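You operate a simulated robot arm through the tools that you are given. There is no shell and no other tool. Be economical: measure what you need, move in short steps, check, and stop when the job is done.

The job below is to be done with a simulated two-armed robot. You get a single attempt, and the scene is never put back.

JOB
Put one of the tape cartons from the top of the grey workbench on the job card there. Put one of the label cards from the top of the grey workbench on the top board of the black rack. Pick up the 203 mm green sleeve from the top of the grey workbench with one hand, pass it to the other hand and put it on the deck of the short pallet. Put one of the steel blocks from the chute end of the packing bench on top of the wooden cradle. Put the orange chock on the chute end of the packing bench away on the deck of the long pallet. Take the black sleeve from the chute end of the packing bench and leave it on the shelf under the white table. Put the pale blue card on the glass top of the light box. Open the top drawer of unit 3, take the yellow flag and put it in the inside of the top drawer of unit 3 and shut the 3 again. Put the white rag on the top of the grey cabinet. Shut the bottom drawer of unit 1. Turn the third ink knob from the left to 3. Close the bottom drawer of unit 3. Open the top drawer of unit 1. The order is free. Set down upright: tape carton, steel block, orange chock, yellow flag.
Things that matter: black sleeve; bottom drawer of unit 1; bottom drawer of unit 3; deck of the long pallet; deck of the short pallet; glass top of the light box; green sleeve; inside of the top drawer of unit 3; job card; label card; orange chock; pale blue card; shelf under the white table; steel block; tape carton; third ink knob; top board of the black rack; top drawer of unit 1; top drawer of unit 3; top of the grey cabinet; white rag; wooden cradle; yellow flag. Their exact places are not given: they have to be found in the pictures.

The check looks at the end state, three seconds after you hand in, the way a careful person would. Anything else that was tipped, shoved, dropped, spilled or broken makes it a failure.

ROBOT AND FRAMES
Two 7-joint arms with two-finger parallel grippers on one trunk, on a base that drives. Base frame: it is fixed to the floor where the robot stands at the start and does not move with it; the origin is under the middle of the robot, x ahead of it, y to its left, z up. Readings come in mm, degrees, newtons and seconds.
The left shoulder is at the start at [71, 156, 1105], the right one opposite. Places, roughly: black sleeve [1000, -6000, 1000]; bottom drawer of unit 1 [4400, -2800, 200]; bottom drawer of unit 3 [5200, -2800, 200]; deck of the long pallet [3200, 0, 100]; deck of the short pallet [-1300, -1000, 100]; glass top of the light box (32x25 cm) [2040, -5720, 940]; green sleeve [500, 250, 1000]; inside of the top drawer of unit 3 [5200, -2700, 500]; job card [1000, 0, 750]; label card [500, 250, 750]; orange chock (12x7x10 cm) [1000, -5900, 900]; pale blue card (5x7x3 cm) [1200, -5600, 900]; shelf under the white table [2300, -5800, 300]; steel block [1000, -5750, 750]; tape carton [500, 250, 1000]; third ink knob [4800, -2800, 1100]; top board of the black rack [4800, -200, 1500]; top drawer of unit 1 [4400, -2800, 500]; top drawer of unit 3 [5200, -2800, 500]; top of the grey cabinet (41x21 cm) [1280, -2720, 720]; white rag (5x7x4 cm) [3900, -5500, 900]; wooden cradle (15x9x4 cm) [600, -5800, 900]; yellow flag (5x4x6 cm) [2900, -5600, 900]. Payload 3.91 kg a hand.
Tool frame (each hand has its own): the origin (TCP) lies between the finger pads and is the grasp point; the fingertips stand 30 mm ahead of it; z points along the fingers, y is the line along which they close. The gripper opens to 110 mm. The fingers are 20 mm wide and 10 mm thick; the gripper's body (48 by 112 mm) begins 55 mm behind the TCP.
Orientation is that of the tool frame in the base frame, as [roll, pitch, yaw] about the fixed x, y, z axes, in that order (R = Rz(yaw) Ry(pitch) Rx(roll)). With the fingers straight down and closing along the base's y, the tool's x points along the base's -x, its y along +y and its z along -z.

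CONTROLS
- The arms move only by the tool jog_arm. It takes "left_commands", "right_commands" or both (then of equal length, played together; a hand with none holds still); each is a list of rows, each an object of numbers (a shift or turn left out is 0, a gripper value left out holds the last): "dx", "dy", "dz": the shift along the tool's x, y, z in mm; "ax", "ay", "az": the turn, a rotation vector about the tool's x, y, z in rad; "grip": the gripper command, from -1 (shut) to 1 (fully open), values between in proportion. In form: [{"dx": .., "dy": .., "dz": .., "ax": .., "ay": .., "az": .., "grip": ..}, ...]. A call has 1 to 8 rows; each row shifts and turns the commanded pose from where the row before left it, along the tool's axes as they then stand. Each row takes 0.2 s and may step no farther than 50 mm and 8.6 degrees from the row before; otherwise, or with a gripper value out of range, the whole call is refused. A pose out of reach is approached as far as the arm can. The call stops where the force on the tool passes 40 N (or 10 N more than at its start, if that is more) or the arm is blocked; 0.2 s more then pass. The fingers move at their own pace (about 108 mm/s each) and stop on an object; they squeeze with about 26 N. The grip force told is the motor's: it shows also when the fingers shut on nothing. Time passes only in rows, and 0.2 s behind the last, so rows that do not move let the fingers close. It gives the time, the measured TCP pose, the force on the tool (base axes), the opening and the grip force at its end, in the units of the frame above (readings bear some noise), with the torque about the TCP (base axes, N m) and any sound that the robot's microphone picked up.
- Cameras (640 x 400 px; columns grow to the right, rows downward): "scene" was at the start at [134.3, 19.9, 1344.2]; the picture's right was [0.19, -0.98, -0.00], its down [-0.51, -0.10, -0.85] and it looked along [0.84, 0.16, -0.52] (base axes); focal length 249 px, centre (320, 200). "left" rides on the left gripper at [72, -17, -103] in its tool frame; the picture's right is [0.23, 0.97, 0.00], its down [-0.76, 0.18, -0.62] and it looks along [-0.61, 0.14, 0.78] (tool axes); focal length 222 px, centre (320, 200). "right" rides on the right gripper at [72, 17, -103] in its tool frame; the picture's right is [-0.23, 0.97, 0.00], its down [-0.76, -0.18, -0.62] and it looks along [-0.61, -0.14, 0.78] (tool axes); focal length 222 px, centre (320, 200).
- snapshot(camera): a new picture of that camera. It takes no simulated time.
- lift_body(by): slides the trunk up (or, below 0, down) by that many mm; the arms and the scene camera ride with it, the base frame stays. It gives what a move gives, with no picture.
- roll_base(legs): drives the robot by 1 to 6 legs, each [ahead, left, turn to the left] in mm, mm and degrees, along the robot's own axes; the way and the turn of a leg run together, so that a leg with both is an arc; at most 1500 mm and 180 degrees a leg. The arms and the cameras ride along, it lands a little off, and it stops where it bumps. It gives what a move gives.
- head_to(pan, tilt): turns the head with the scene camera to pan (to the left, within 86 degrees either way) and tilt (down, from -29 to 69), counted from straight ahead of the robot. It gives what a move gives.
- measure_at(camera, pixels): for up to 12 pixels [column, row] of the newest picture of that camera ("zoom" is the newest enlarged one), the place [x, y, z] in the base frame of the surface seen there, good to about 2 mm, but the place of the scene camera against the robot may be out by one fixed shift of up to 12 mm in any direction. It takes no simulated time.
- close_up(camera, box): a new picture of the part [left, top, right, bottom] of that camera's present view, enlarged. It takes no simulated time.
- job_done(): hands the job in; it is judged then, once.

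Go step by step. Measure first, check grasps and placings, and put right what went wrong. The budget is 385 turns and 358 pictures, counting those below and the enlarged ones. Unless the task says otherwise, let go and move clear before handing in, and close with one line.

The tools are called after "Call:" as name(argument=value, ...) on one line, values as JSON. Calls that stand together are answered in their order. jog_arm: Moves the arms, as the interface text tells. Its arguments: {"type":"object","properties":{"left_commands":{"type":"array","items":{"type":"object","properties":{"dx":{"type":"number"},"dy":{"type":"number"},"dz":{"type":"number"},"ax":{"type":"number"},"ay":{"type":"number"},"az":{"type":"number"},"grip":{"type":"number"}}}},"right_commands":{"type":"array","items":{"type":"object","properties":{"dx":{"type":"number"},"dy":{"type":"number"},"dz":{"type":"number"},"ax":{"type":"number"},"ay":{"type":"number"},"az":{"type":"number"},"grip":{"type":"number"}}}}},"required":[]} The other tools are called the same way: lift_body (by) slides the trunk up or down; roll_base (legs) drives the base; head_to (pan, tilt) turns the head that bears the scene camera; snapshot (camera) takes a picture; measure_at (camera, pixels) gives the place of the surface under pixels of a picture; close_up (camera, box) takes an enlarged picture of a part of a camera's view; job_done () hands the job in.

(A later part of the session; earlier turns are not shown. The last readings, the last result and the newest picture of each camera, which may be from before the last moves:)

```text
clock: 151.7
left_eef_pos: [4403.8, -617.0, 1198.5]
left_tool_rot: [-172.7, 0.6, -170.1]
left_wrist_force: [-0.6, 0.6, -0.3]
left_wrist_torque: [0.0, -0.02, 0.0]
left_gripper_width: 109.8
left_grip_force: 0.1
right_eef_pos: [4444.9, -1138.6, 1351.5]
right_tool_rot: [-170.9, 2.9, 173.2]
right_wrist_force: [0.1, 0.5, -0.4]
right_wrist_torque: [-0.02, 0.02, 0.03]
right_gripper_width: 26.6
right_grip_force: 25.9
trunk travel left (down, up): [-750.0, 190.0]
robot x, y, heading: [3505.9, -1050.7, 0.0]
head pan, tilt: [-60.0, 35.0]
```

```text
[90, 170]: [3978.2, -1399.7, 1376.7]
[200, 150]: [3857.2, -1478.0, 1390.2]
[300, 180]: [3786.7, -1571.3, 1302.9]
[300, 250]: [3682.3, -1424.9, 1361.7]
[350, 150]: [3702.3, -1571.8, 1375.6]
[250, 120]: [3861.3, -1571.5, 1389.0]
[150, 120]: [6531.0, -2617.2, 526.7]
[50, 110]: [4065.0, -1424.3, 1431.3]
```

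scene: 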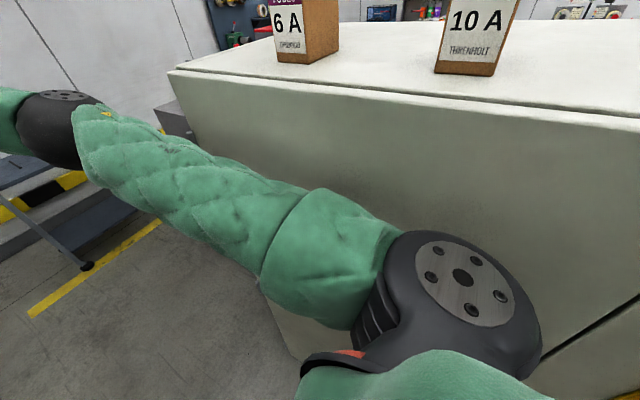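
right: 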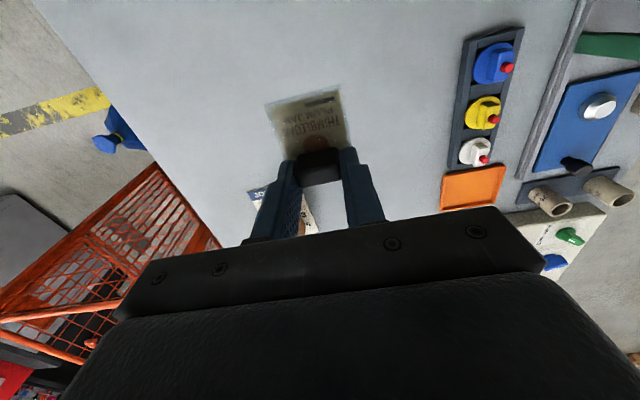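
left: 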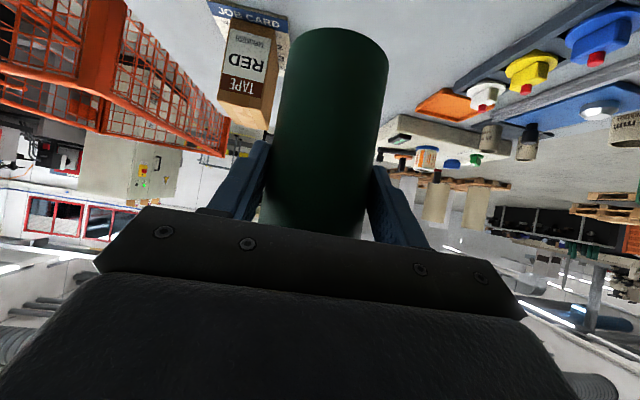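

Left elbow is against the rack's post. Back up slightly, then pull the left hand well inward and level both hands.

Call:
roll_base(legs=[[-60, 0, 0]])

Call:
jog_arm(left_commands=[{"dy": -40, "ax": -0.06}, {"dy": -40, "ax": -0.06}, {"dy": -40}, {"dy": -40}, {"dy": -40}, {"dy": -40}, {"dy": -30}], right_commands=[{"ax": -0.05}, {"ax": -0.05}, {"ax": -0.05}, {"dx": -20}, {"dx": -15}, {}, {}])

Call:
snapshot(camera="scene")

Call:
head_to(pan=50, tilt=15)

Call:
snapshot(camera="scene")

```text
clock: 152.4
left_eef_pos: [4458.4, -586.4, 1056.5]
left_tool_rot: [-159.3, -2.3, -171.9]
left_wrist_force: [-103.9, -166.4, 44.0]
left_wrist_torque: [17.39, -8.69, 7.02]
left_gripper_width: 110.2
left_grip_force: 0.1
right_eef_pos: [4465.5, -1094.4, 1325.2]
right_tool_rot: [-155.5, 8.5, 172.8]
right_wrist_force: [3.7, -3.7, -1.7]
right_wrist_torque: [0.24, 0.25, -0.14]
right_gripper_width: 26.5
right_grip_force: 25.8
trunk travel left (down, up): [-750.0, 190.0]
robot x, y, heading: [3530.0, -1056.8, -5.1]
head pan, tilt: [-60.0, 35.0]
stopped in leg 1: the robot was blocked; the commanded pose is now the measured one
```

```text
clock: 152.8
left_eef_pos: [4587.6, -651.1, 958.2]
left_tool_rot: [-151.6, -5.6, -178.2]
left_wrist_force: [11.8, -14.8, 4.0]
left_wrist_torque: [1.3, 0.82, -0.55]
left_gripper_width: 109.7
left_grip_force: 0.2
right_eef_pos: [4493.8, -1055.6, 1294.0]
right_tool_rot: [-146.6, 10.2, 168.2]
right_wrist_force: [-5.6, -12.5, 2.8]
right_wrist_torque: [0.93, -0.32, 0.25]
right_gripper_width: 27.0
right_grip_force: 25.9
trunk travel left (down, up): [-750.0, 190.0]
robot x, y, heading: [3565.8, -1078.7, -14.8]
head pan, tilt: [-60.0, 35.0]
stopped in row 1 (left hand): the arm was blocked; the commanded pose is now the measured one
```

```text
310 pictures are left
```

scene: 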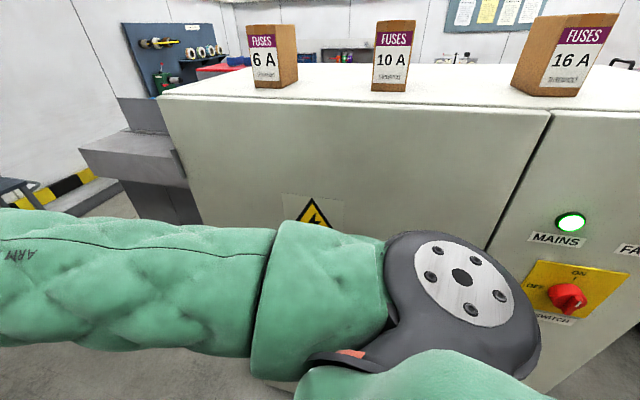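

```text
clock: 154.7
left_eef_pos: [4646.2, -683.2, 977.8]
left_tool_rot: [-155.7, -3.0, 175.0]
left_wrist_force: [-0.4, 0.2, 0.5]
left_wrist_torque: [-0.01, 0.03, -0.01]
left_gripper_width: 109.8
left_grip_force: 0.1
right_eef_pos: [4550.7, -1149.8, 1286.5]
right_tool_rot: [-151.3, 8.1, 160.5]
right_wrist_force: [2.4, 2.0, -0.4]
right_wrist_torque: [-0.1, 0.11, -0.06]
right_gripper_width: 26.5
right_grip_force: 26.0
trunk travel left (down, up): [-750.0, 190.0]
robot x, y, heading: [3595.4, -1051.6, -17.9]
head pan, tilt: [50.0, 15.0]
```

```text
309 pictures are left
```

scene: 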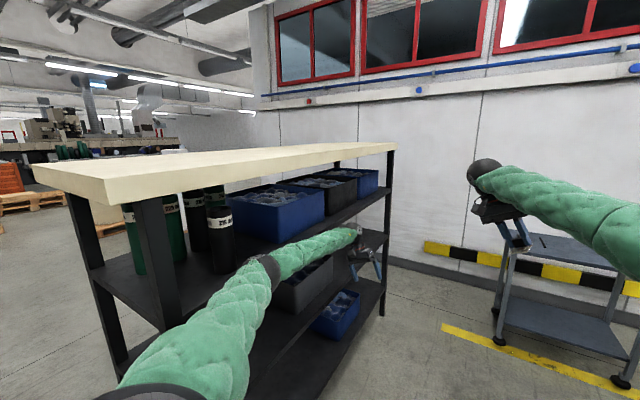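

The robot has twisted to -18° and the left arm may be snagged. Measure rack corner, elbow and bins before anything else.

Call:
measure_at(camera="scene", pixels=[[104, 186], [150, 205], [396, 150], [262, 262], [225, 300], [248, 275], [290, 235], [335, 240], [160, 270], [300, 290], [180, 300]])

Call:
snapshot(camera="left")

Call:
head_to(pan=75, tilt=25)

Call:
snapshot(camera="scene")

```text
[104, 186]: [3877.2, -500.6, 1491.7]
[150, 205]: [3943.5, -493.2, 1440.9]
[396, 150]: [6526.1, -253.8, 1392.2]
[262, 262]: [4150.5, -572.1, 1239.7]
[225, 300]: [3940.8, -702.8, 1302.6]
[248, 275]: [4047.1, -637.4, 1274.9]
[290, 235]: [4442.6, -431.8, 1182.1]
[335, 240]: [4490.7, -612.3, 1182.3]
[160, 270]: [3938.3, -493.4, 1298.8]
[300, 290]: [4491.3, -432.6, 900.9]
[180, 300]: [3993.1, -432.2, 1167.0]
```

```text
308 pictures are left
```

left: 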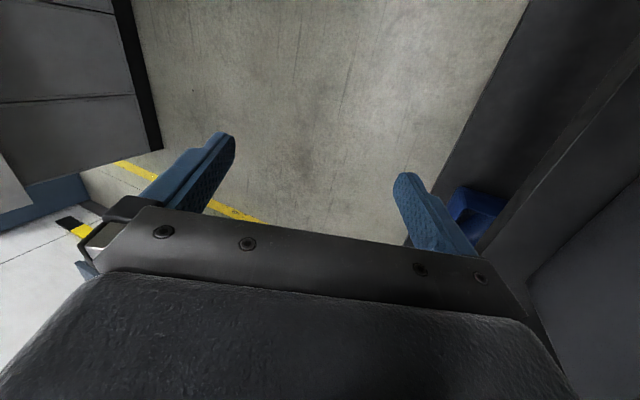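

```text
clock: 155.5
left_eef_pos: [4646.0, -687.1, 980.1]
left_tool_rot: [-155.3, -2.7, 174.5]
left_wrist_force: [1.0, 1.2, -1.8]
left_wrist_torque: [-0.2, 0.09, -0.03]
left_gripper_width: 110.1
left_grip_force: 0.1
right_eef_pos: [4545.1, -1148.7, 1293.0]
right_tool_rot: [-151.3, 8.5, 160.2]
right_wrist_force: [-5.1, -2.1, -0.7]
right_wrist_torque: [0.14, -0.3, 0.2]
right_gripper_width: 26.7
right_grip_force: 25.9
trunk travel left (down, up): [-750.0, 190.0]
robot x, y, heading: [3596.8, -1046.8, -18.0]
head pan, tilt: [75.0, 25.0]
```

```text
307 pictures are left
```

scene: 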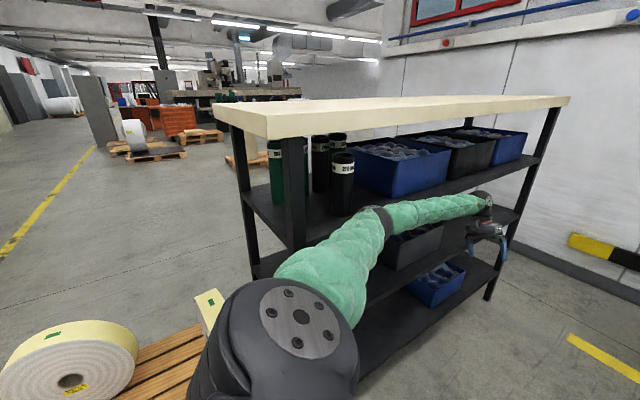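

Rack is unmoved and its contents stand. Both elbows are now past the obstacles' edges; roll forward a little along the present heading.

Call:
roll_base(legs=[[200, 0, 0]])

Call:
snapshot(camera="scene")

```text
clock: 156.2
left_eef_pos: [4650.3, -693.4, 977.5]
left_tool_rot: [-154.9, -2.6, 174.3]
left_wrist_force: [0.5, 0.6, 0.5]
left_wrist_torque: [0.02, -0.02, -0.04]
left_gripper_width: 110.0
left_grip_force: 0.0
right_eef_pos: [4549.7, -1141.7, 1293.2]
right_tool_rot: [-150.9, 8.7, 160.5]
right_wrist_force: [-0.3, -0.1, 1.0]
right_wrist_torque: [0.02, 0.0, 0.02]
right_gripper_width: 26.9
right_grip_force: 26.4
trunk travel left (down, up): [-750.0, 190.0]
robot x, y, heading: [3597.1, -1056.8, -17.9]
head pan, tilt: [75.0, 25.0]
stopped in leg 1: the robot was blocked; the commanded pose is now the measured one
```

```text
306 pictures are left
```

scene: 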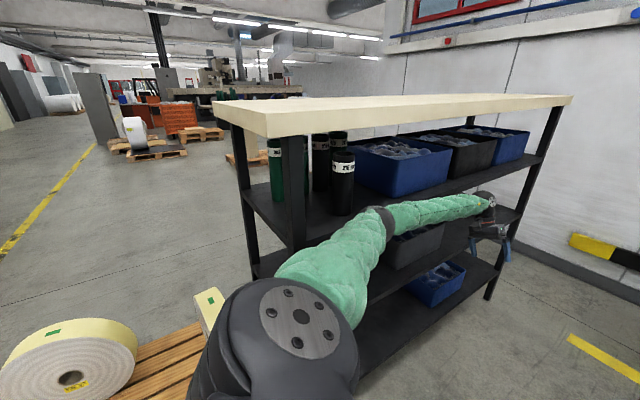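

Still blocked; look at the right and down.

Call:
head_to(pan=-80, tilt=35)

Call:
snapshot(camera="scene")

Call:
head_to(pan=-20, tilt=50)

Call:
snapshot(camera="scene")

```text
clock: 158.7
left_eef_pos: [4649.8, -690.7, 975.5]
left_tool_rot: [-154.9, -2.8, 174.5]
left_wrist_force: [-1.4, -0.5, -0.8]
left_wrist_torque: [0.06, 0.01, 0.03]
left_gripper_width: 109.9
left_grip_force: 0.1
right_eef_pos: [4552.2, -1142.0, 1291.8]
right_tool_rot: [-151.0, 8.4, 160.8]
right_wrist_force: [-0.3, 0.7, 1.0]
right_wrist_torque: [0.01, -0.01, 0.0]
right_gripper_width: 26.7
right_grip_force: 26.2
trunk travel left (down, up): [-750.0, 190.0]
robot x, y, heading: [3595.9, -1053.4, -17.9]
head pan, tilt: [-80.0, 35.0]
```

```text
305 pictures are left
```

scene: 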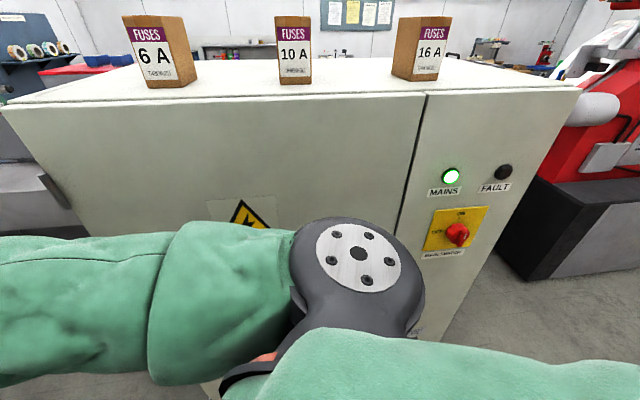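

```text
clock: 159.9
left_eef_pos: [4650.2, -691.3, 977.1]
left_tool_rot: [-155.0, -2.8, 174.6]
left_wrist_force: [0.5, 0.6, 0.1]
left_wrist_torque: [0.02, -0.01, 0.01]
left_gripper_width: 109.8
left_grip_force: 0.1
right_eef_pos: [4552.4, -1143.0, 1290.4]
right_tool_rot: [-151.1, 8.5, 160.7]
right_wrist_force: [0.4, 0.5, -0.3]
right_wrist_torque: [-0.01, -0.01, 0.0]
right_gripper_width: 26.6
right_grip_force: 26.1
trunk travel left (down, up): [-750.0, 190.0]
robot x, y, heading: [3598.8, -1052.3, -17.5]
head pan, tilt: [-20.0, 50.0]
```

```text
304 pictures are left
```

scene: 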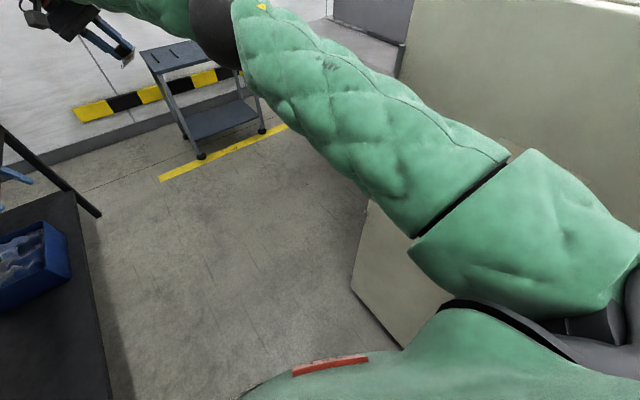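

The right upper arm is against the cabinet's corner. First draw the left hand inward and up, away from the rack.

Call:
jog_arm(left_commands=[{"dy": -40}, {"dy": -40}, {"dy": -40}, {"dy": -40}])

Call:
head_to(pan=65, tilt=20)

Call:
snapshot(camera="scene")

```text
clock: 160.9
left_eef_pos: [4638.1, -828.4, 1042.1]
left_tool_rot: [-154.6, -2.9, 174.6]
left_wrist_force: [-0.2, 0.0, 0.4]
left_wrist_torque: [0.04, 0.0, 0.01]
left_gripper_width: 109.8
left_grip_force: 0.1
right_eef_pos: [4552.4, -1133.7, 1291.4]
right_tool_rot: [-150.7, 8.6, 160.8]
right_wrist_force: [-0.8, 0.1, -0.4]
right_wrist_torque: [0.04, -0.02, -0.01]
right_gripper_width: 26.7
right_grip_force: 25.8
trunk travel left (down, up): [-750.0, 190.0]
robot x, y, heading: [3601.7, -1059.0, -17.5]
head pan, tilt: [-20.0, 50.0]
```

```text
clock: 162.5
left_eef_pos: [4640.3, -827.7, 1038.5]
left_tool_rot: [-154.5, -2.8, 174.6]
left_wrist_force: [-0.5, 0.4, -0.6]
left_wrist_torque: [0.0, 0.03, -0.01]
left_gripper_width: 110.3
left_grip_force: 0.0
right_eef_pos: [4554.2, -1133.1, 1289.7]
right_tool_rot: [-150.4, 8.5, 160.8]
right_wrist_force: [-0.5, -0.4, -0.8]
right_wrist_torque: [-0.02, 0.0, 0.0]
right_gripper_width: 26.9
right_grip_force: 26.2
trunk travel left (down, up): [-750.0, 190.0]
robot x, y, heading: [3593.3, -1049.0, -17.5]
head pan, tilt: [65.0, 20.0]
```

```text
303 pictures are left
```

scene: 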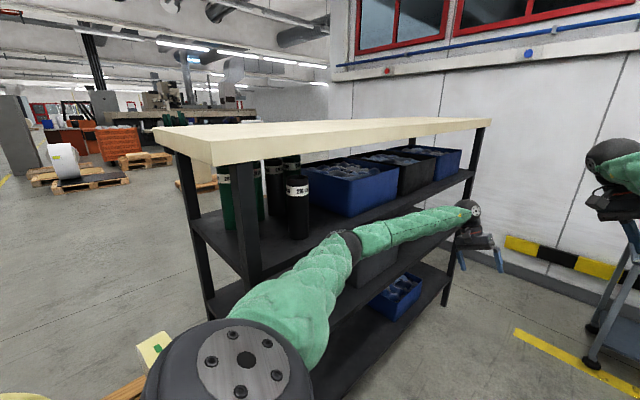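

Left elbow is clear of the rack now. Move along world +x (diagonal in robot axes) so neither arm shifts sideways.

Call:
roll_base(legs=[[190, 65, 0]])

```text
clock: 164.2
left_eef_pos: [4845.6, -825.6, 1039.2]
left_tool_rot: [-154.5, -2.8, 174.5]
left_wrist_force: [0.7, 0.7, -0.1]
left_wrist_torque: [0.01, -0.01, 0.0]
left_gripper_width: 110.2
left_grip_force: 0.0
right_eef_pos: [4758.4, -1130.0, 1291.2]
right_tool_rot: [-150.4, 8.5, 160.6]
right_wrist_force: [0.3, -0.8, -0.6]
right_wrist_torque: [0.03, -0.02, -0.04]
right_gripper_width: 26.7
right_grip_force: 25.7
trunk travel left (down, up): [-750.0, 190.0]
robot x, y, heading: [3804.0, -1047.4, -17.8]
head pan, tilt: [65.0, 20.0]
```

Moving freely. Continue along +x to ~4450.

Call:
roll_base(legs=[[400, 132, 0], [0, -200, 0]])

Call:
head_to(pan=20, tilt=25)

Call:
snapshot(camera="scene")

Call:
head_to(pan=-60, tilt=25)

Call:
snapshot(camera="scene")

```text
clock: 167.9
left_eef_pos: [5203.5, -1004.9, 1040.2]
left_tool_rot: [-154.6, -2.9, 174.6]
left_wrist_force: [1.0, -0.7, 0.1]
left_wrist_torque: [0.03, 0.03, 0.01]
left_gripper_width: 109.9
left_grip_force: 0.1
right_eef_pos: [5117.5, -1311.5, 1288.8]
right_tool_rot: [-150.4, 8.4, 160.8]
right_wrist_force: [0.5, -0.7, 0.2]
right_wrist_torque: [0.01, -0.01, 0.0]
right_gripper_width: 26.9
right_grip_force: 26.2
trunk travel left (down, up): [-750.0, 190.0]
robot x, y, heading: [4161.8, -1233.6, -17.7]
head pan, tilt: [65.0, 20.0]
```

```text
clock: 169.0
left_eef_pos: [5203.8, -1006.1, 1039.9]
left_tool_rot: [-154.5, -2.7, 174.6]
left_wrist_force: [0.7, -0.4, -0.4]
left_wrist_torque: [0.02, -0.02, -0.01]
left_gripper_width: 109.9
left_grip_force: 0.1
right_eef_pos: [5116.6, -1309.4, 1290.2]
right_tool_rot: [-150.6, 8.5, 160.8]
right_wrist_force: [0.6, -0.6, 0.5]
right_wrist_torque: [0.04, 0.01, -0.01]
right_gripper_width: 26.5
right_grip_force: 25.5
trunk travel left (down, up): [-750.0, 190.0]
robot x, y, heading: [4162.1, -1230.1, -17.6]
head pan, tilt: [20.0, 25.0]
```

```text
302 pictures are left
```

scene: 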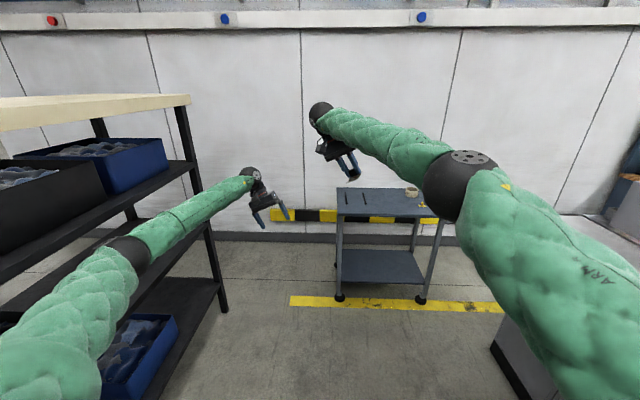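

```text
clock: 170.6
left_eef_pos: [5204.2, -1005.0, 1039.5]
left_tool_rot: [-154.5, -2.8, 174.6]
left_wrist_force: [-0.1, -0.2, 0.2]
left_wrist_torque: [0.01, -0.05, -0.01]
left_gripper_width: 110.1
left_grip_force: 0.2
right_eef_pos: [5117.2, -1310.8, 1291.4]
right_tool_rot: [-150.6, 8.5, 160.8]
right_wrist_force: [-0.2, -0.1, 0.3]
right_wrist_torque: [0.0, 0.0, 0.01]
right_gripper_width: 26.7
right_grip_force: 25.9
trunk travel left (down, up): [-750.0, 190.0]
robot x, y, heading: [4164.7, -1230.8, -17.8]
head pan, tilt: [-60.0, 25.0]
```

```text
301 pictures are left
```

scene: 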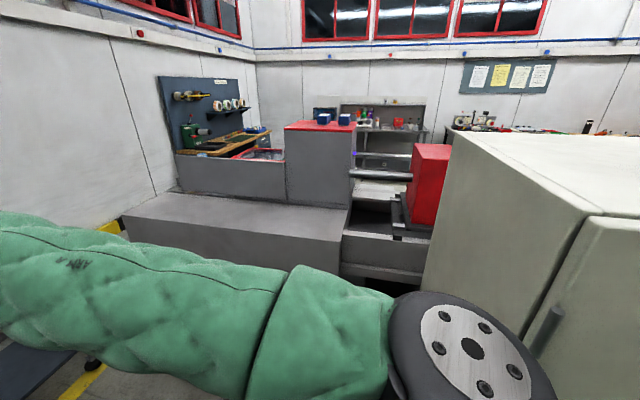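

Drawer faces aren't visible from here (they face -y). For now, place the card: level both hands and retract them.

Call:
jog_arm(right_commands=[{"ax": -0.128}, {"ax": -0.128}, {"ax": -0.128}, {"ax": -0.128}, {"ay": 0.148}, {"dx": 40}, {"dx": 40}, {"dx": 40}], left_commands=[{"ax": -0.111}, {"ax": -0.111}, {"ax": -0.111}, {"ax": -0.111}, {"ay": -0.05, "az": 0.1}, {"dx": 40, "dz": -20}, {"dx": 40, "dz": -20}, {"dx": 40, "dz": -20}])

Call:
jog_arm(right_commands=[{"dx": 40, "dy": -15}, {"dx": 40, "dy": -20}, {"dx": 40, "dy": -20}, {"dx": 40, "dy": -20}, {"dx": 30, "dy": -20}], left_commands=[{"dx": 40, "dz": -20, "dy": -15}, {"dx": 40, "dz": -20, "dy": -15}, {"dx": 40, "dz": -20, "dy": -15}, {"dx": 40, "dz": -20, "dy": -15}, {"dx": 40, "dz": -20, "dy": -15}])

Call:
snapshot(camera="right")

```text
clock: 172.4
left_eef_pos: [5083.8, -981.2, 1099.1]
left_tool_rot: [-179.8, 0.1, 168.9]
left_wrist_force: [-0.3, 0.0, -0.2]
left_wrist_torque: [-0.02, 0.0, 0.0]
left_gripper_width: 110.1
left_grip_force: 0.1
right_eef_pos: [5002.0, -1270.3, 1289.6]
right_tool_rot: [-179.9, 0.1, 160.9]
right_wrist_force: [-0.3, -0.2, 0.3]
right_wrist_torque: [0.0, 0.02, 0.01]
right_gripper_width: 26.8
right_grip_force: 26.3
trunk travel left (down, up): [-750.0, 190.0]
robot x, y, heading: [4162.0, -1233.7, -17.5]
head pan, tilt: [-60.0, 25.0]
```

```text
clock: 173.6
left_eef_pos: [4873.7, -1016.6, 1199.4]
left_tool_rot: [-179.8, 0.2, 168.9]
left_wrist_force: [0.1, -0.2, -0.2]
left_wrist_torque: [0.01, 0.01, 0.03]
left_gripper_width: 110.2
left_grip_force: 0.1
right_eef_pos: [4791.1, -1299.1, 1290.9]
right_tool_rot: [-179.9, 0.0, 160.8]
right_wrist_force: [-0.6, -1.0, -1.6]
right_wrist_torque: [0.01, -0.01, -0.04]
right_gripper_width: 26.9
right_grip_force: 25.7
trunk travel left (down, up): [-750.0, 190.0]
robot x, y, heading: [4161.1, -1231.2, -17.5]
head pan, tilt: [-60.0, 25.0]
```

```text
300 pictures are left
```

right: 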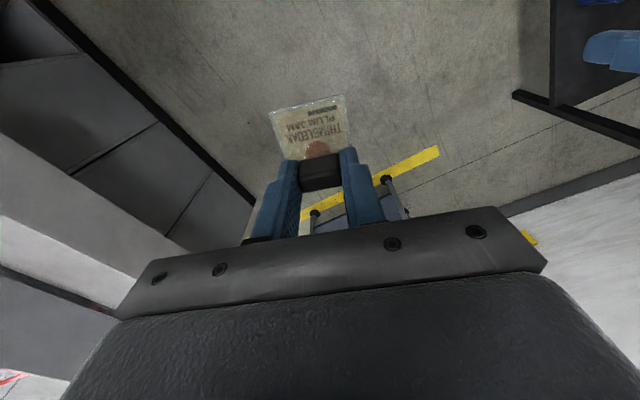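

Card is level. Raise trunk fully, raise the right hand 100 mm, shift back from the rack and turn to face it (+y).

Call:
lift_body(by=188)

Call:
jog_arm(right_commands=[{"dz": -35}, {"dz": -35}, {"dz": -35}])

Call:
roll_base(legs=[[265, -50, 0], [0, 0, 107]])

Call:
head_to(pan=0, tilt=20)

Call:
snapshot(camera="scene")

```text
clock: 175.6
left_eef_pos: [4877.0, -1016.6, 1385.6]
left_tool_rot: [-179.7, 0.2, 168.9]
left_wrist_force: [0.2, -0.5, 0.7]
left_wrist_torque: [0.0, -0.02, 0.02]
left_gripper_width: 110.2
left_grip_force: 0.1
right_eef_pos: [4793.8, -1297.6, 1477.5]
right_tool_rot: [-179.8, 0.1, 160.7]
right_wrist_force: [0.7, -0.2, -0.8]
right_wrist_torque: [-0.02, 0.05, 0.04]
right_gripper_width: 26.4
right_grip_force: 26.3
trunk travel left (down, up): [-938.0, 2.0]
robot x, y, heading: [4161.3, -1227.8, -17.4]
head pan, tilt: [-60.0, 25.0]
```

```text
clock: 176.4
left_eef_pos: [4875.6, -1015.6, 1385.5]
left_tool_rot: [-179.7, 0.2, 168.9]
left_wrist_force: [-0.2, -0.1, 0.2]
left_wrist_torque: [-0.01, 0.01, 0.0]
left_gripper_width: 109.9
left_grip_force: 0.2
right_eef_pos: [4792.7, -1298.2, 1583.2]
right_tool_rot: [-179.8, -0.1, 160.8]
right_wrist_force: [-0.5, -0.1, -0.4]
right_wrist_torque: [-0.02, -0.02, 0.0]
right_gripper_width: 26.8
right_grip_force: 26.0
trunk travel left (down, up): [-938.0, 2.0]
robot x, y, heading: [4160.0, -1232.7, -17.6]
head pan, tilt: [-60.0, 25.0]
```

```text
clock: 182.9
left_eef_pos: [3986.3, -743.5, 1386.5]
left_tool_rot: [-179.8, 0.0, -83.6]
left_wrist_force: [-0.5, -0.3, 0.0]
left_wrist_torque: [0.0, -0.03, -0.02]
left_gripper_width: 110.2
left_grip_force: 0.1
right_eef_pos: [4279.0, -736.8, 1582.9]
right_tool_rot: [-179.8, 0.1, -91.7]
right_wrist_force: [0.0, 0.2, -0.5]
right_wrist_torque: [0.0, -0.01, 0.01]
right_gripper_width: 26.5
right_grip_force: 25.2
trunk travel left (down, up): [-938.0, 2.0]
robot x, y, heading: [4404.2, -1360.5, 89.7]
head pan, tilt: [-60.0, 25.0]
```

```text
clock: 184.2
left_eef_pos: [3986.2, -741.7, 1385.9]
left_tool_rot: [-179.8, 0.1, -83.7]
left_wrist_force: [0.8, -0.1, 0.2]
left_wrist_torque: [0.0, -0.01, -0.01]
left_gripper_width: 110.0
left_grip_force: 0.1
right_eef_pos: [4278.7, -736.7, 1583.2]
right_tool_rot: [-179.8, 0.0, -91.7]
right_wrist_force: [0.0, 0.1, -1.2]
right_wrist_torque: [-0.01, -0.01, -0.01]
right_gripper_width: 26.4
right_grip_force: 26.4
trunk travel left (down, up): [-938.0, 2.0]
robot x, y, heading: [4407.1, -1355.0, 90.2]
head pan, tilt: [0.0, 20.0]
```

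```text
299 pictures are left
```

scene: 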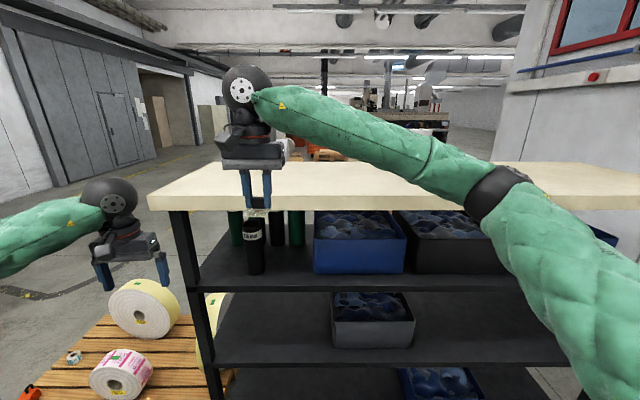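

The right hand is just in front of the board's edge. Measure the board top.

Call:
measure_at(camera="scene", pixels=[[330, 185], [330, 200], [200, 190], [300, 170], [330, 207], [160, 196], [220, 175]])

Call:
snapshot(camera="right")

```text
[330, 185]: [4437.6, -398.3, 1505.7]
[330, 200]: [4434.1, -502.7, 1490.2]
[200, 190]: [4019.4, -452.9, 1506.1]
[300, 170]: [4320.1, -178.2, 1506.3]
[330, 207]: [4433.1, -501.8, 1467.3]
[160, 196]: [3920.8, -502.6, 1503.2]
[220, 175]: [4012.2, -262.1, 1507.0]
```

```text
298 pictures are left
```

right: 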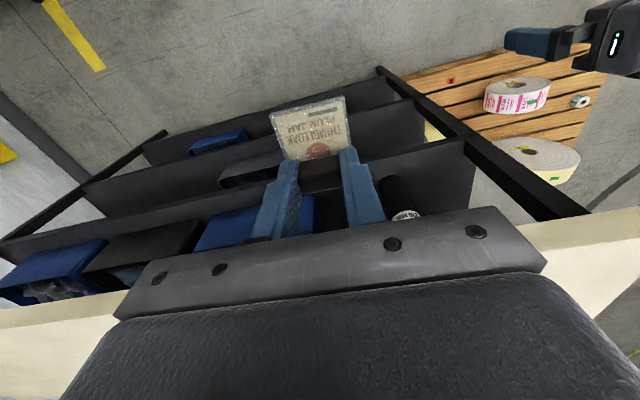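

Board top ≈1499, edge y≈-500. Advance the base 150 mm, then extend the right hand over the board.

Call:
roll_base(legs=[[150, 0, 0]])

Call:
jog_arm(right_commands=[{"dx": -40}, {"dx": -40}, {"dx": -40}, {"dx": -40}, {"dx": -40}, {"dx": -30}])

Call:
snapshot(camera="right")

```text
clock: 185.5
left_eef_pos: [3986.4, -596.1, 1386.4]
left_tool_rot: [-179.8, 0.2, -83.7]
left_wrist_force: [0.6, -1.0, 0.9]
left_wrist_torque: [0.04, 0.01, -0.05]
left_gripper_width: 110.0
left_grip_force: 0.1
right_eef_pos: [4279.5, -592.3, 1583.1]
right_tool_rot: [-179.9, 0.1, -91.7]
right_wrist_force: [0.7, -0.2, -0.4]
right_wrist_torque: [0.06, -0.01, 0.04]
right_gripper_width: 26.6
right_grip_force: 25.9
trunk travel left (down, up): [-938.0, 2.0]
robot x, y, heading: [4405.3, -1207.9, 90.0]
head pan, tilt: [0.0, 20.0]
```

```text
clock: 186.9
left_eef_pos: [3986.1, -593.7, 1384.4]
left_tool_rot: [-179.8, 0.0, -83.7]
left_wrist_force: [-0.9, 0.5, -0.6]
left_wrist_torque: [-0.02, -0.02, 0.03]
left_gripper_width: 110.3
left_grip_force: 0.0
right_eef_pos: [4284.5, -356.8, 1582.7]
right_tool_rot: [-179.8, 0.0, -91.6]
right_wrist_force: [-0.6, 0.4, 0.3]
right_wrist_torque: [-0.02, 0.01, -0.03]
right_gripper_width: 26.6
right_grip_force: 25.5
trunk travel left (down, up): [-938.0, 2.0]
robot x, y, heading: [4406.3, -1209.1, 90.0]
head pan, tilt: [0.0, 20.0]
```

```text
297 pictures are left
```

right: 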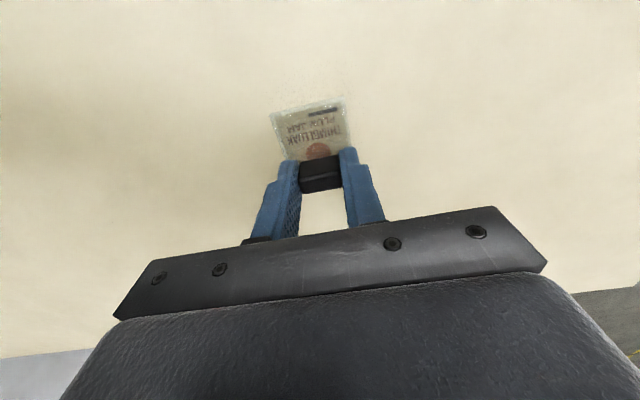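

Above the board. Measure the board under the hand with the right camera, then lower ≈48 mm.

Call:
measure_at(camera="right", pixels=[[310, 60], [450, 150], [200, 150]])

Call:
jog_arm(right_commands=[{"dz": 30}, {"dz": 14}, {"dz": 4}, {"dz": 3}, {}])

```text
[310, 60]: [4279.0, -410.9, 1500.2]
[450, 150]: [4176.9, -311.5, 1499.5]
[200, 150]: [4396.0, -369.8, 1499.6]
```

```text
clock: 188.1
left_eef_pos: [3985.9, -596.7, 1386.6]
left_tool_rot: [-179.7, 0.2, -83.7]
left_wrist_force: [0.5, -0.2, 0.7]
left_wrist_torque: [0.01, -0.02, 0.0]
left_gripper_width: 110.0
left_grip_force: 0.0
right_eef_pos: [4286.5, -360.5, 1533.4]
right_tool_rot: [-179.9, 0.2, -91.8]
right_wrist_force: [0.3, 4.1, 25.4]
right_wrist_torque: [0.17, 0.05, 0.0]
right_gripper_width: 26.7
right_grip_force: 25.7
trunk travel left (down, up): [-938.0, 2.0]
robot x, y, heading: [4404.2, -1209.5, 89.7]
head pan, tilt: [0.0, 20.0]
```

Touching (25 N). Open, lift, and check.

Call:
jog_arm(right_commands=[{"grip": -0.2}, {"grip": 0.2}, {"dz": -40}, {"dz": -40}, {"dx": 40}, {"dx": 40}, {"dx": 40}])

Call:
snapshot(camera="right")

```text
clock: 189.7
left_eef_pos: [3984.3, -597.2, 1386.7]
left_tool_rot: [-179.8, 0.2, -83.7]
left_wrist_force: [0.3, -0.2, 0.8]
left_wrist_torque: [0.02, 0.01, 0.0]
left_gripper_width: 110.2
left_grip_force: 0.1
right_eef_pos: [4280.6, -482.0, 1610.4]
right_tool_rot: [-179.8, 0.1, -91.7]
right_wrist_force: [0.4, -0.6, 1.1]
right_wrist_torque: [0.03, -0.02, -0.01]
right_gripper_width: 65.8
right_grip_force: 0.0
trunk travel left (down, up): [-938.0, 2.0]
robot x, y, heading: [4404.5, -1211.4, 89.7]
head pan, tilt: [0.0, 20.0]
```

```text
296 pictures are left
```

right: 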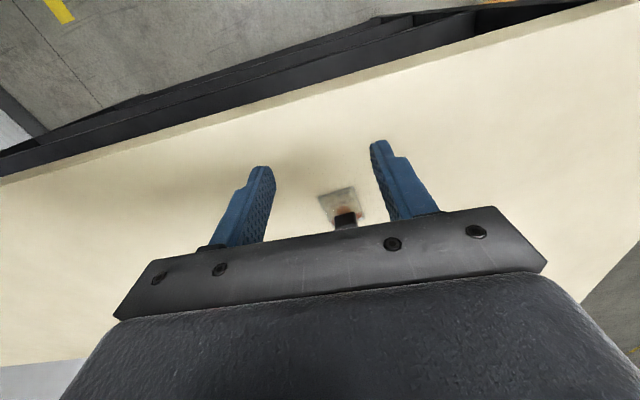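

Label card lies on the board. To leave, I'll keep facing the rack with hands above its top and strafe left. Raise the left hand first.

Call:
jog_arm(left_commands=[{"dz": -40}, {"dz": -40}, {"dz": -40}, {"dz": -40}, {"dz": -40}, {"dz": -20}])

Call:
roll_base(legs=[[75, 0, 0], [0, 800, 0]])

Call:
snapshot(camera="scene")

```text
clock: 191.1
left_eef_pos: [3985.0, -596.0, 1605.9]
left_tool_rot: [-179.8, 0.1, -83.6]
left_wrist_force: [0.0, -1.3, -0.2]
left_wrist_torque: [0.02, 0.03, 0.0]
left_gripper_width: 109.8
left_grip_force: 0.1
right_eef_pos: [4282.8, -481.6, 1611.9]
right_tool_rot: [-179.9, 0.1, -91.7]
right_wrist_force: [0.3, -0.7, 0.2]
right_wrist_torque: [0.0, 0.02, -0.01]
right_gripper_width: 66.0
right_grip_force: 0.0
trunk travel left (down, up): [-938.0, 2.0]
robot x, y, heading: [4403.5, -1208.0, 89.9]
head pan, tilt: [0.0, 20.0]
```

```text
clock: 196.2
left_eef_pos: [3153.4, -525.2, 1606.8]
left_tool_rot: [-179.7, 0.2, -83.2]
left_wrist_force: [-0.8, -0.3, -0.2]
left_wrist_torque: [0.02, -0.01, 0.0]
left_gripper_width: 109.7
left_grip_force: 0.2
right_eef_pos: [3449.2, -408.4, 1611.2]
right_tool_rot: [-179.8, 0.1, -91.2]
right_wrist_force: [0.6, 0.2, -0.4]
right_wrist_torque: [-0.03, 0.05, -0.03]
right_gripper_width: 65.7
right_grip_force: 0.0
trunk travel left (down, up): [-938.0, 2.0]
robot x, y, heading: [3580.6, -1136.0, 90.7]
head pan, tilt: [0.0, 20.0]
```

```text
295 pictures are left
```

scene: 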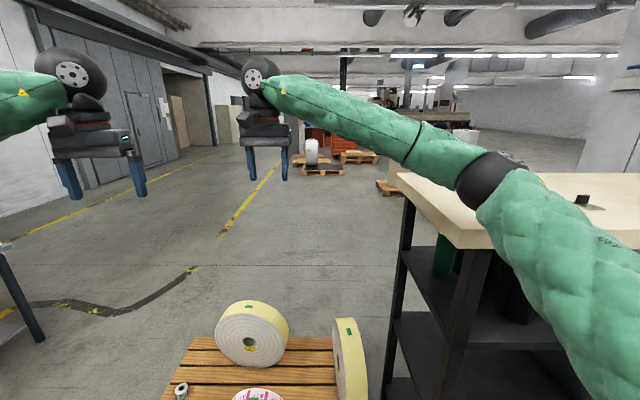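

Works well, the card is visible at (590,205). Continue strafing out and back to the main aisle.

Call:
roll_base(legs=[[0, 1000, 0], [-380, 0, -0.7], [0, 1400, 0], [0, 1050, 0]])

Call:
head_to(pan=-20, tilt=20)

Call:
snapshot(camera="scene")

```text
clock: 214.9
left_eef_pos: [-294.2, -873.5, 1606.3]
left_tool_rot: [-179.8, 0.1, -83.5]
left_wrist_force: [0.9, -0.6, 0.2]
left_wrist_torque: [-0.01, 0.04, -0.04]
left_gripper_width: 110.0
left_grip_force: 0.0
right_eef_pos: [2.2, -757.1, 1610.5]
right_tool_rot: [-180.0, 0.1, -91.5]
right_wrist_force: [0.7, 0.1, -0.5]
right_wrist_torque: [0.0, 0.02, -0.02]
right_gripper_width: 65.9
right_grip_force: 0.0
trunk travel left (down, up): [-938.0, 2.0]
robot x, y, heading: [127.2, -1486.7, 90.2]
head pan, tilt: [0.0, 20.0]
```

```text
clock: 215.7
left_eef_pos: [-295.3, -874.3, 1605.4]
left_tool_rot: [-179.8, 0.0, -83.6]
left_wrist_force: [0.7, -0.4, -0.7]
left_wrist_torque: [0.0, 0.03, -0.01]
left_gripper_width: 110.1
left_grip_force: 0.0
right_eef_pos: [1.7, -757.0, 1610.4]
right_tool_rot: [-179.9, 0.1, -91.5]
right_wrist_force: [-0.4, -0.2, 0.1]
right_wrist_torque: [0.02, 0.02, -0.02]
right_gripper_width: 65.9
right_grip_force: 0.1
trunk travel left (down, up): [-938.0, 2.0]
robot x, y, heading: [125.5, -1491.5, 90.2]
head pan, tilt: [-20.0, 20.0]
```

```text
294 pictures are left
```

scene: 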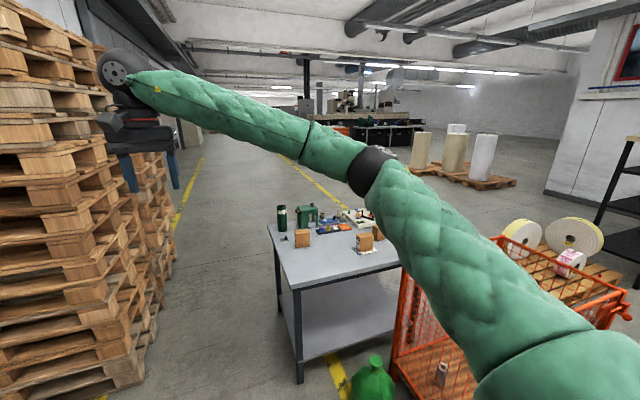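

Tuck the right hand, turn to face -y and drive down the aisle toward the packing bench.

Call:
jog_arm(right_commands=[{"dx": 40, "dz": 40}, {"dx": 40, "dz": 40}, {"dx": 30, "dz": 40}], left_commands=[{"dz": 40}, {"dz": 40}, {"dz": 40}])

Call:
roll_base(legs=[[0, 0, -90], [0, 0, -90], [0, 220, 0], [1300, 0, 0]])

Call:
head_to(pan=15, tilt=22)

Call:
snapshot(camera="scene")

```text
refused: row 1 steps farther than a row can; nothing moved
```

```text
clock: 230.9
left_eef_pos: [828.3, -3335.9, 1605.7]
left_tool_rot: [-179.8, 0.1, 98.3]
left_wrist_force: [0.3, -0.2, -0.2]
left_wrist_torque: [0.0, 0.02, 0.03]
left_gripper_width: 110.0
left_grip_force: 0.1
right_eef_pos: [535.3, -3461.3, 1609.8]
right_tool_rot: [-179.8, 0.2, 90.1]
right_wrist_force: [-0.2, 0.1, -0.9]
right_wrist_torque: [0.0, -0.01, 0.0]
right_gripper_width: 66.0
right_grip_force: 0.0
trunk travel left (down, up): [-938.0, 2.0]
robot x, y, heading: [386.3, -2738.9, -88.2]
head pan, tilt: [-20.0, 20.0]
```

```text
clock: 232.0
left_eef_pos: [827.5, -3335.6, 1605.3]
left_tool_rot: [-179.9, 0.0, 98.2]
left_wrist_force: [-0.3, 0.1, -0.3]
left_wrist_torque: [0.02, -0.02, -0.03]
left_gripper_width: 110.2
left_grip_force: 0.0
right_eef_pos: [535.6, -3461.9, 1609.9]
right_tool_rot: [-179.8, 0.1, 90.2]
right_wrist_force: [-0.3, 0.4, -0.6]
right_wrist_torque: [0.01, -0.02, -0.02]
right_gripper_width: 66.0
right_grip_force: 0.0
trunk travel left (down, up): [-938.0, 2.0]
robot x, y, heading: [384.9, -2735.3, -88.1]
head pan, tilt: [15.0, 22.0]
```

```text
293 pictures are left
```

scene: 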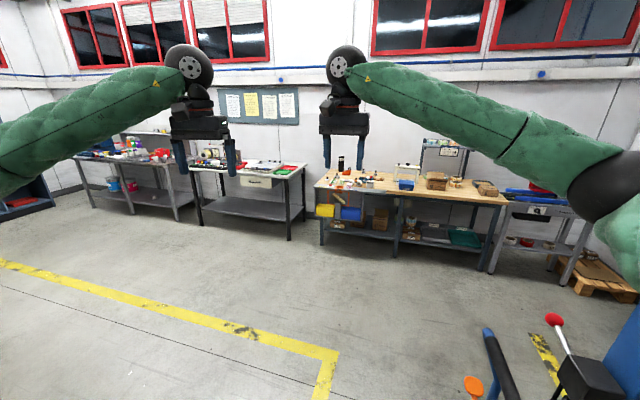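

Packing bench (wood top) at (410,185), white table at (245,175), another bench at (120,160). Measure key points.

Call:
measure_at(camera="scene", pixels=[[320, 183], [505, 205], [340, 162], [440, 182], [190, 168], [300, 172], [280, 210], [80, 157], [180, 160], [490, 270], [560, 270], [255, 165]])

Call:
lift_body(by=-390)

Call:
close_up(camera="scene", box=[60, 100, 340, 270])

Call:
close_up(camera="scene", box=[300, 100, 580, 270])

```text
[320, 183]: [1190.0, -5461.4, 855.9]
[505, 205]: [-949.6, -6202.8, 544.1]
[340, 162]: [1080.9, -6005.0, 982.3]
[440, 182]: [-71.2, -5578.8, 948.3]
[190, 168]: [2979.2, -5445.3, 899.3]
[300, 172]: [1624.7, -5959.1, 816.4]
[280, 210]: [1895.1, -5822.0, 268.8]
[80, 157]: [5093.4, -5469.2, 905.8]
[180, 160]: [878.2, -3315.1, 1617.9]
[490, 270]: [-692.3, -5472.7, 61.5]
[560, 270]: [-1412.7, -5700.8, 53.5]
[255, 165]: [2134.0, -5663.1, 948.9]
```

```text
clock: 235.7
left_eef_pos: [827.8, -3336.6, 1214.6]
left_tool_rot: [-179.7, 0.1, 98.3]
left_wrist_force: [0.3, 0.7, 0.4]
left_wrist_torque: [-0.01, 0.0, 0.0]
left_gripper_width: 110.1
left_grip_force: 0.0
right_eef_pos: [534.7, -3461.4, 1220.4]
right_tool_rot: [-179.9, 0.2, 90.2]
right_wrist_force: [-0.3, 1.2, -0.7]
right_wrist_torque: [-0.02, -0.05, -0.02]
right_gripper_width: 65.8
right_grip_force: 0.0
trunk travel left (down, up): [-548.0, 392.0]
robot x, y, heading: [388.8, -2737.0, -88.3]
head pan, tilt: [15.0, 22.0]
```

```text
2.29 times, centred on (200, 185) of scene
```

zoom: 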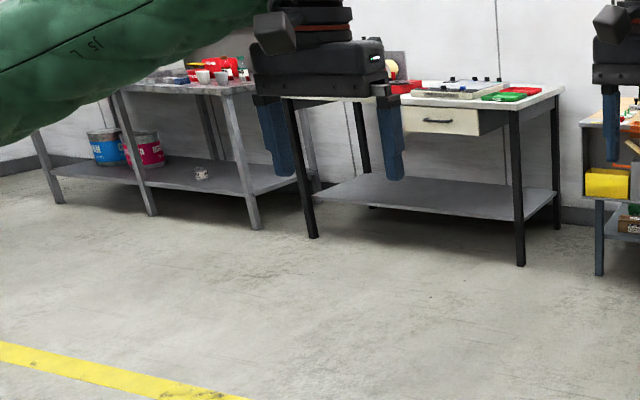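

```text
2.29 times, centred on (440, 185) of scene
```

zoom: 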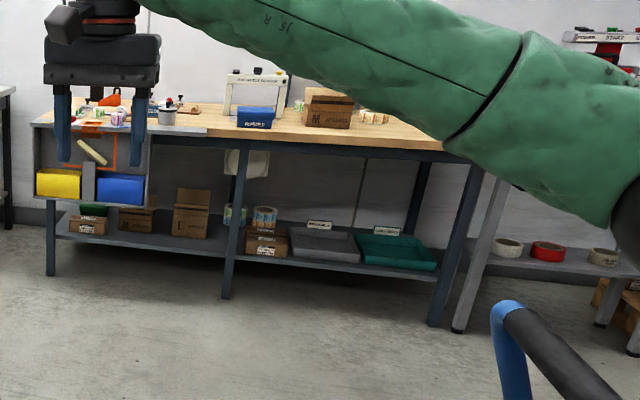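

Drive close to the chute end of the packing bench and look.

Call:
roll_base(legs=[[1000, 250, -1.7], [850, 200, 0]])

Call:
head_to(pan=0, tilt=28)

Call:
snapshot(camera="scene")

```text
clock: 245.2
left_eef_pos: [1280.9, -5185.4, 1216.0]
left_tool_rot: [-179.8, 0.1, 96.8]
left_wrist_force: [-0.4, 0.4, 0.2]
left_wrist_torque: [0.01, -0.02, -0.02]
left_gripper_width: 110.0
left_grip_force: 0.1
right_eef_pos: [983.3, -5303.3, 1219.4]
right_tool_rot: [-179.8, 0.1, 88.8]
right_wrist_force: [0.6, 0.2, -1.4]
right_wrist_torque: [0.02, 0.0, -0.02]
right_gripper_width: 66.2
right_grip_force: 0.0
trunk travel left (down, up): [-548.0, 392.0]
robot x, y, heading: [856.1, -4575.2, -89.4]
head pan, tilt: [15.0, 22.0]
```

```text
clock: 246.0
left_eef_pos: [1279.9, -5185.5, 1215.7]
left_tool_rot: [-179.7, 0.1, 96.9]
left_wrist_force: [0.4, 0.7, 0.4]
left_wrist_torque: [0.03, 0.02, 0.02]
left_gripper_width: 110.1
left_grip_force: 0.1
right_eef_pos: [984.0, -5303.2, 1219.9]
right_tool_rot: [-179.8, 0.1, 88.8]
right_wrist_force: [0.9, -0.4, 1.2]
right_wrist_torque: [0.03, -0.01, -0.01]
right_gripper_width: 66.3
right_grip_force: 0.0
trunk travel left (down, up): [-548.0, 392.0]
robot x, y, heading: [854.2, -4575.2, -89.6]
head pan, tilt: [0.0, 28.0]
```

```text
290 pictures are left
```

scene: 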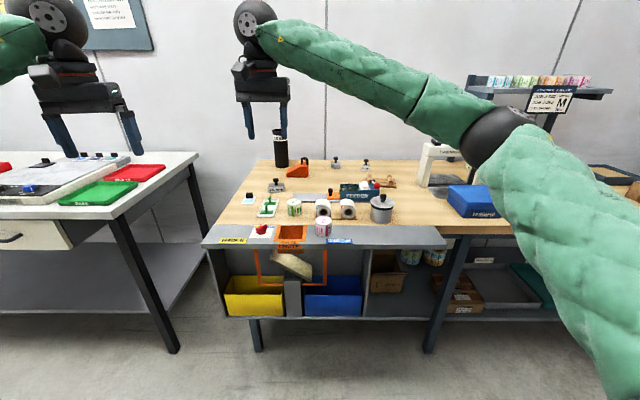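

Call:
close_up(camera="scene", box=[220, 130, 460, 280])

Call:
measure_at(camera="zoom", pixels=[[163, 40], [163, 95], [215, 85], [207, 120], [150, 142], [130, 198], [308, 80], [390, 78], [430, 185], [350, 170], [110, 270], [445, 150]])

```text
2.67 times, centred on (340, 205) of scene
```

zoom: 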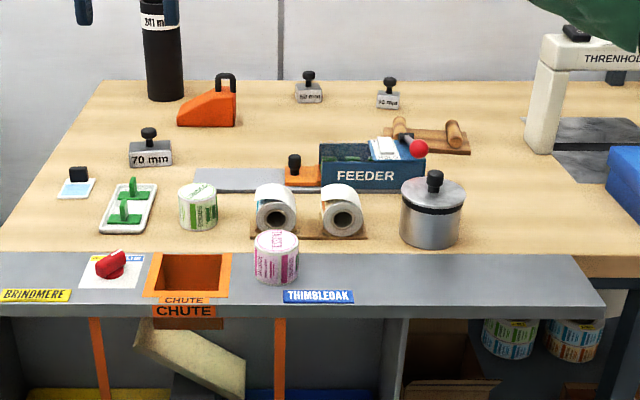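

```text
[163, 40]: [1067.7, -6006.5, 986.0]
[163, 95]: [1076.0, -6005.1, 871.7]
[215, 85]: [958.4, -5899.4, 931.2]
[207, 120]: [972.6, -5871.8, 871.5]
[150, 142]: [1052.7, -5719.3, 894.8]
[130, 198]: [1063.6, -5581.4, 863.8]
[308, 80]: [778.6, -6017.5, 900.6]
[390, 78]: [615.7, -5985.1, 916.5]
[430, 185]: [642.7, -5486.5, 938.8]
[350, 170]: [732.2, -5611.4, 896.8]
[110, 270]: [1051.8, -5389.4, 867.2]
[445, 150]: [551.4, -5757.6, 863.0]
```

I see: black sleeve (1075,-6005), orange chock (965,-5880), steel blocks 70 (1053,-5719), 60 (778,-6017) and a small one (615,-5985), pale blue card (1130,-5640), cradle (580,-5760). Pull the right hand in and move closer.

Call:
jog_arm(right_commands=[{"dx": 40}, {"dx": 40}, {"dx": 40, "dy": -20}, {"dx": 30, "dy": -40}, {"dy": -45}, {"dy": -45}])

Call:
roll_base(legs=[[470, 0, -0.5]])

Call:
head_to(pan=0, tilt=38)

Call:
snapshot(camera="scene")

Call:
snapshot(camera="right")

Call:
snapshot(camera="left")

```text
clock: 247.4
left_eef_pos: [1280.0, -5184.6, 1216.2]
left_tool_rot: [-180.0, 0.2, 96.9]
left_wrist_force: [0.6, 0.1, 0.2]
left_wrist_torque: [-0.01, -0.03, 0.01]
left_gripper_width: 110.0
left_grip_force: 0.0
right_eef_pos: [834.3, -5151.7, 1220.4]
right_tool_rot: [-179.9, 0.1, 89.0]
right_wrist_force: [-1.1, 0.1, 0.3]
right_wrist_torque: [-0.03, -0.03, -0.03]
right_gripper_width: 66.1
right_grip_force: 0.1
trunk travel left (down, up): [-548.0, 392.0]
robot x, y, heading: [857.4, -4573.0, -89.6]
head pan, tilt: [0.0, 28.0]
```

```text
clock: 250.2
left_eef_pos: [1275.3, -5652.9, 1215.2]
left_tool_rot: [-179.8, 0.1, 96.3]
left_wrist_force: [-0.2, -0.6, -1.3]
left_wrist_torque: [0.04, 0.01, -0.01]
left_gripper_width: 109.9
left_grip_force: 0.1
right_eef_pos: [831.2, -5614.1, 1220.4]
right_tool_rot: [-179.9, 0.0, 88.2]
right_wrist_force: [-0.5, -0.3, 0.9]
right_wrist_torque: [0.03, -0.02, -0.02]
right_gripper_width: 65.9
right_grip_force: 0.1
trunk travel left (down, up): [-548.0, 392.0]
robot x, y, heading: [855.8, -5034.9, -90.4]
head pan, tilt: [0.0, 28.0]
```

```text
clock: 250.9
left_eef_pos: [1276.5, -5650.2, 1216.0]
left_tool_rot: [-179.8, 0.0, 96.3]
left_wrist_force: [0.1, 0.3, -0.2]
left_wrist_torque: [0.0, 0.0, -0.01]
left_gripper_width: 110.3
left_grip_force: 0.1
right_eef_pos: [831.4, -5612.8, 1219.8]
right_tool_rot: [-179.9, 0.1, 88.2]
right_wrist_force: [-0.2, -0.4, 0.1]
right_wrist_torque: [0.03, 0.02, 0.0]
right_gripper_width: 65.9
right_grip_force: 0.0
trunk travel left (down, up): [-548.0, 392.0]
robot x, y, heading: [855.9, -5035.1, -90.0]
head pan, tilt: [0.0, 38.0]
```

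```text
288 pictures are left
```

scene: 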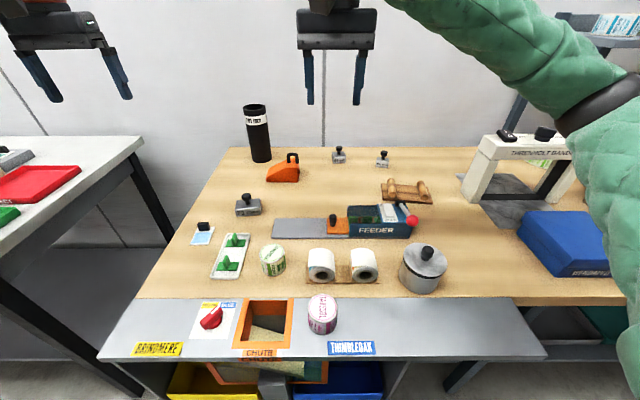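

```text
287 pictures are left
```

right: 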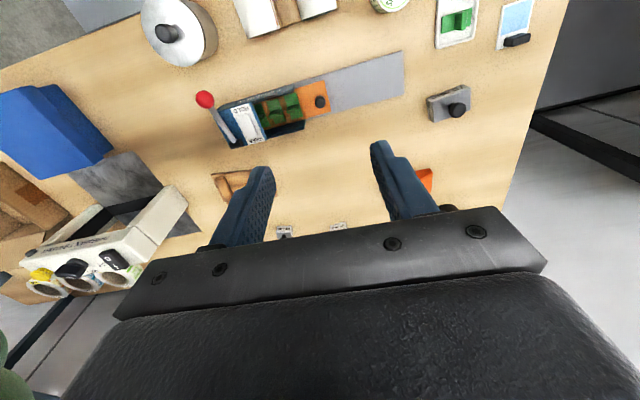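

```text
286 pictures are left
```

left: 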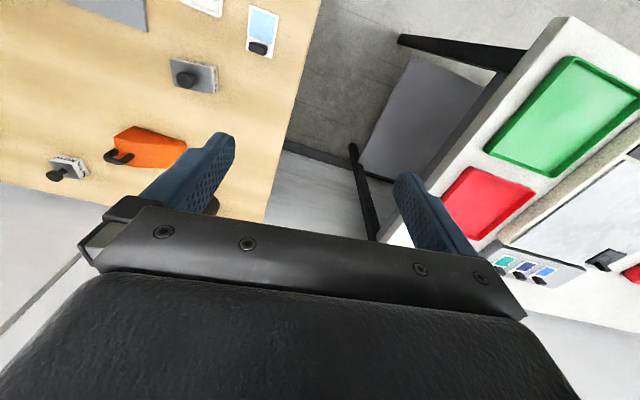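

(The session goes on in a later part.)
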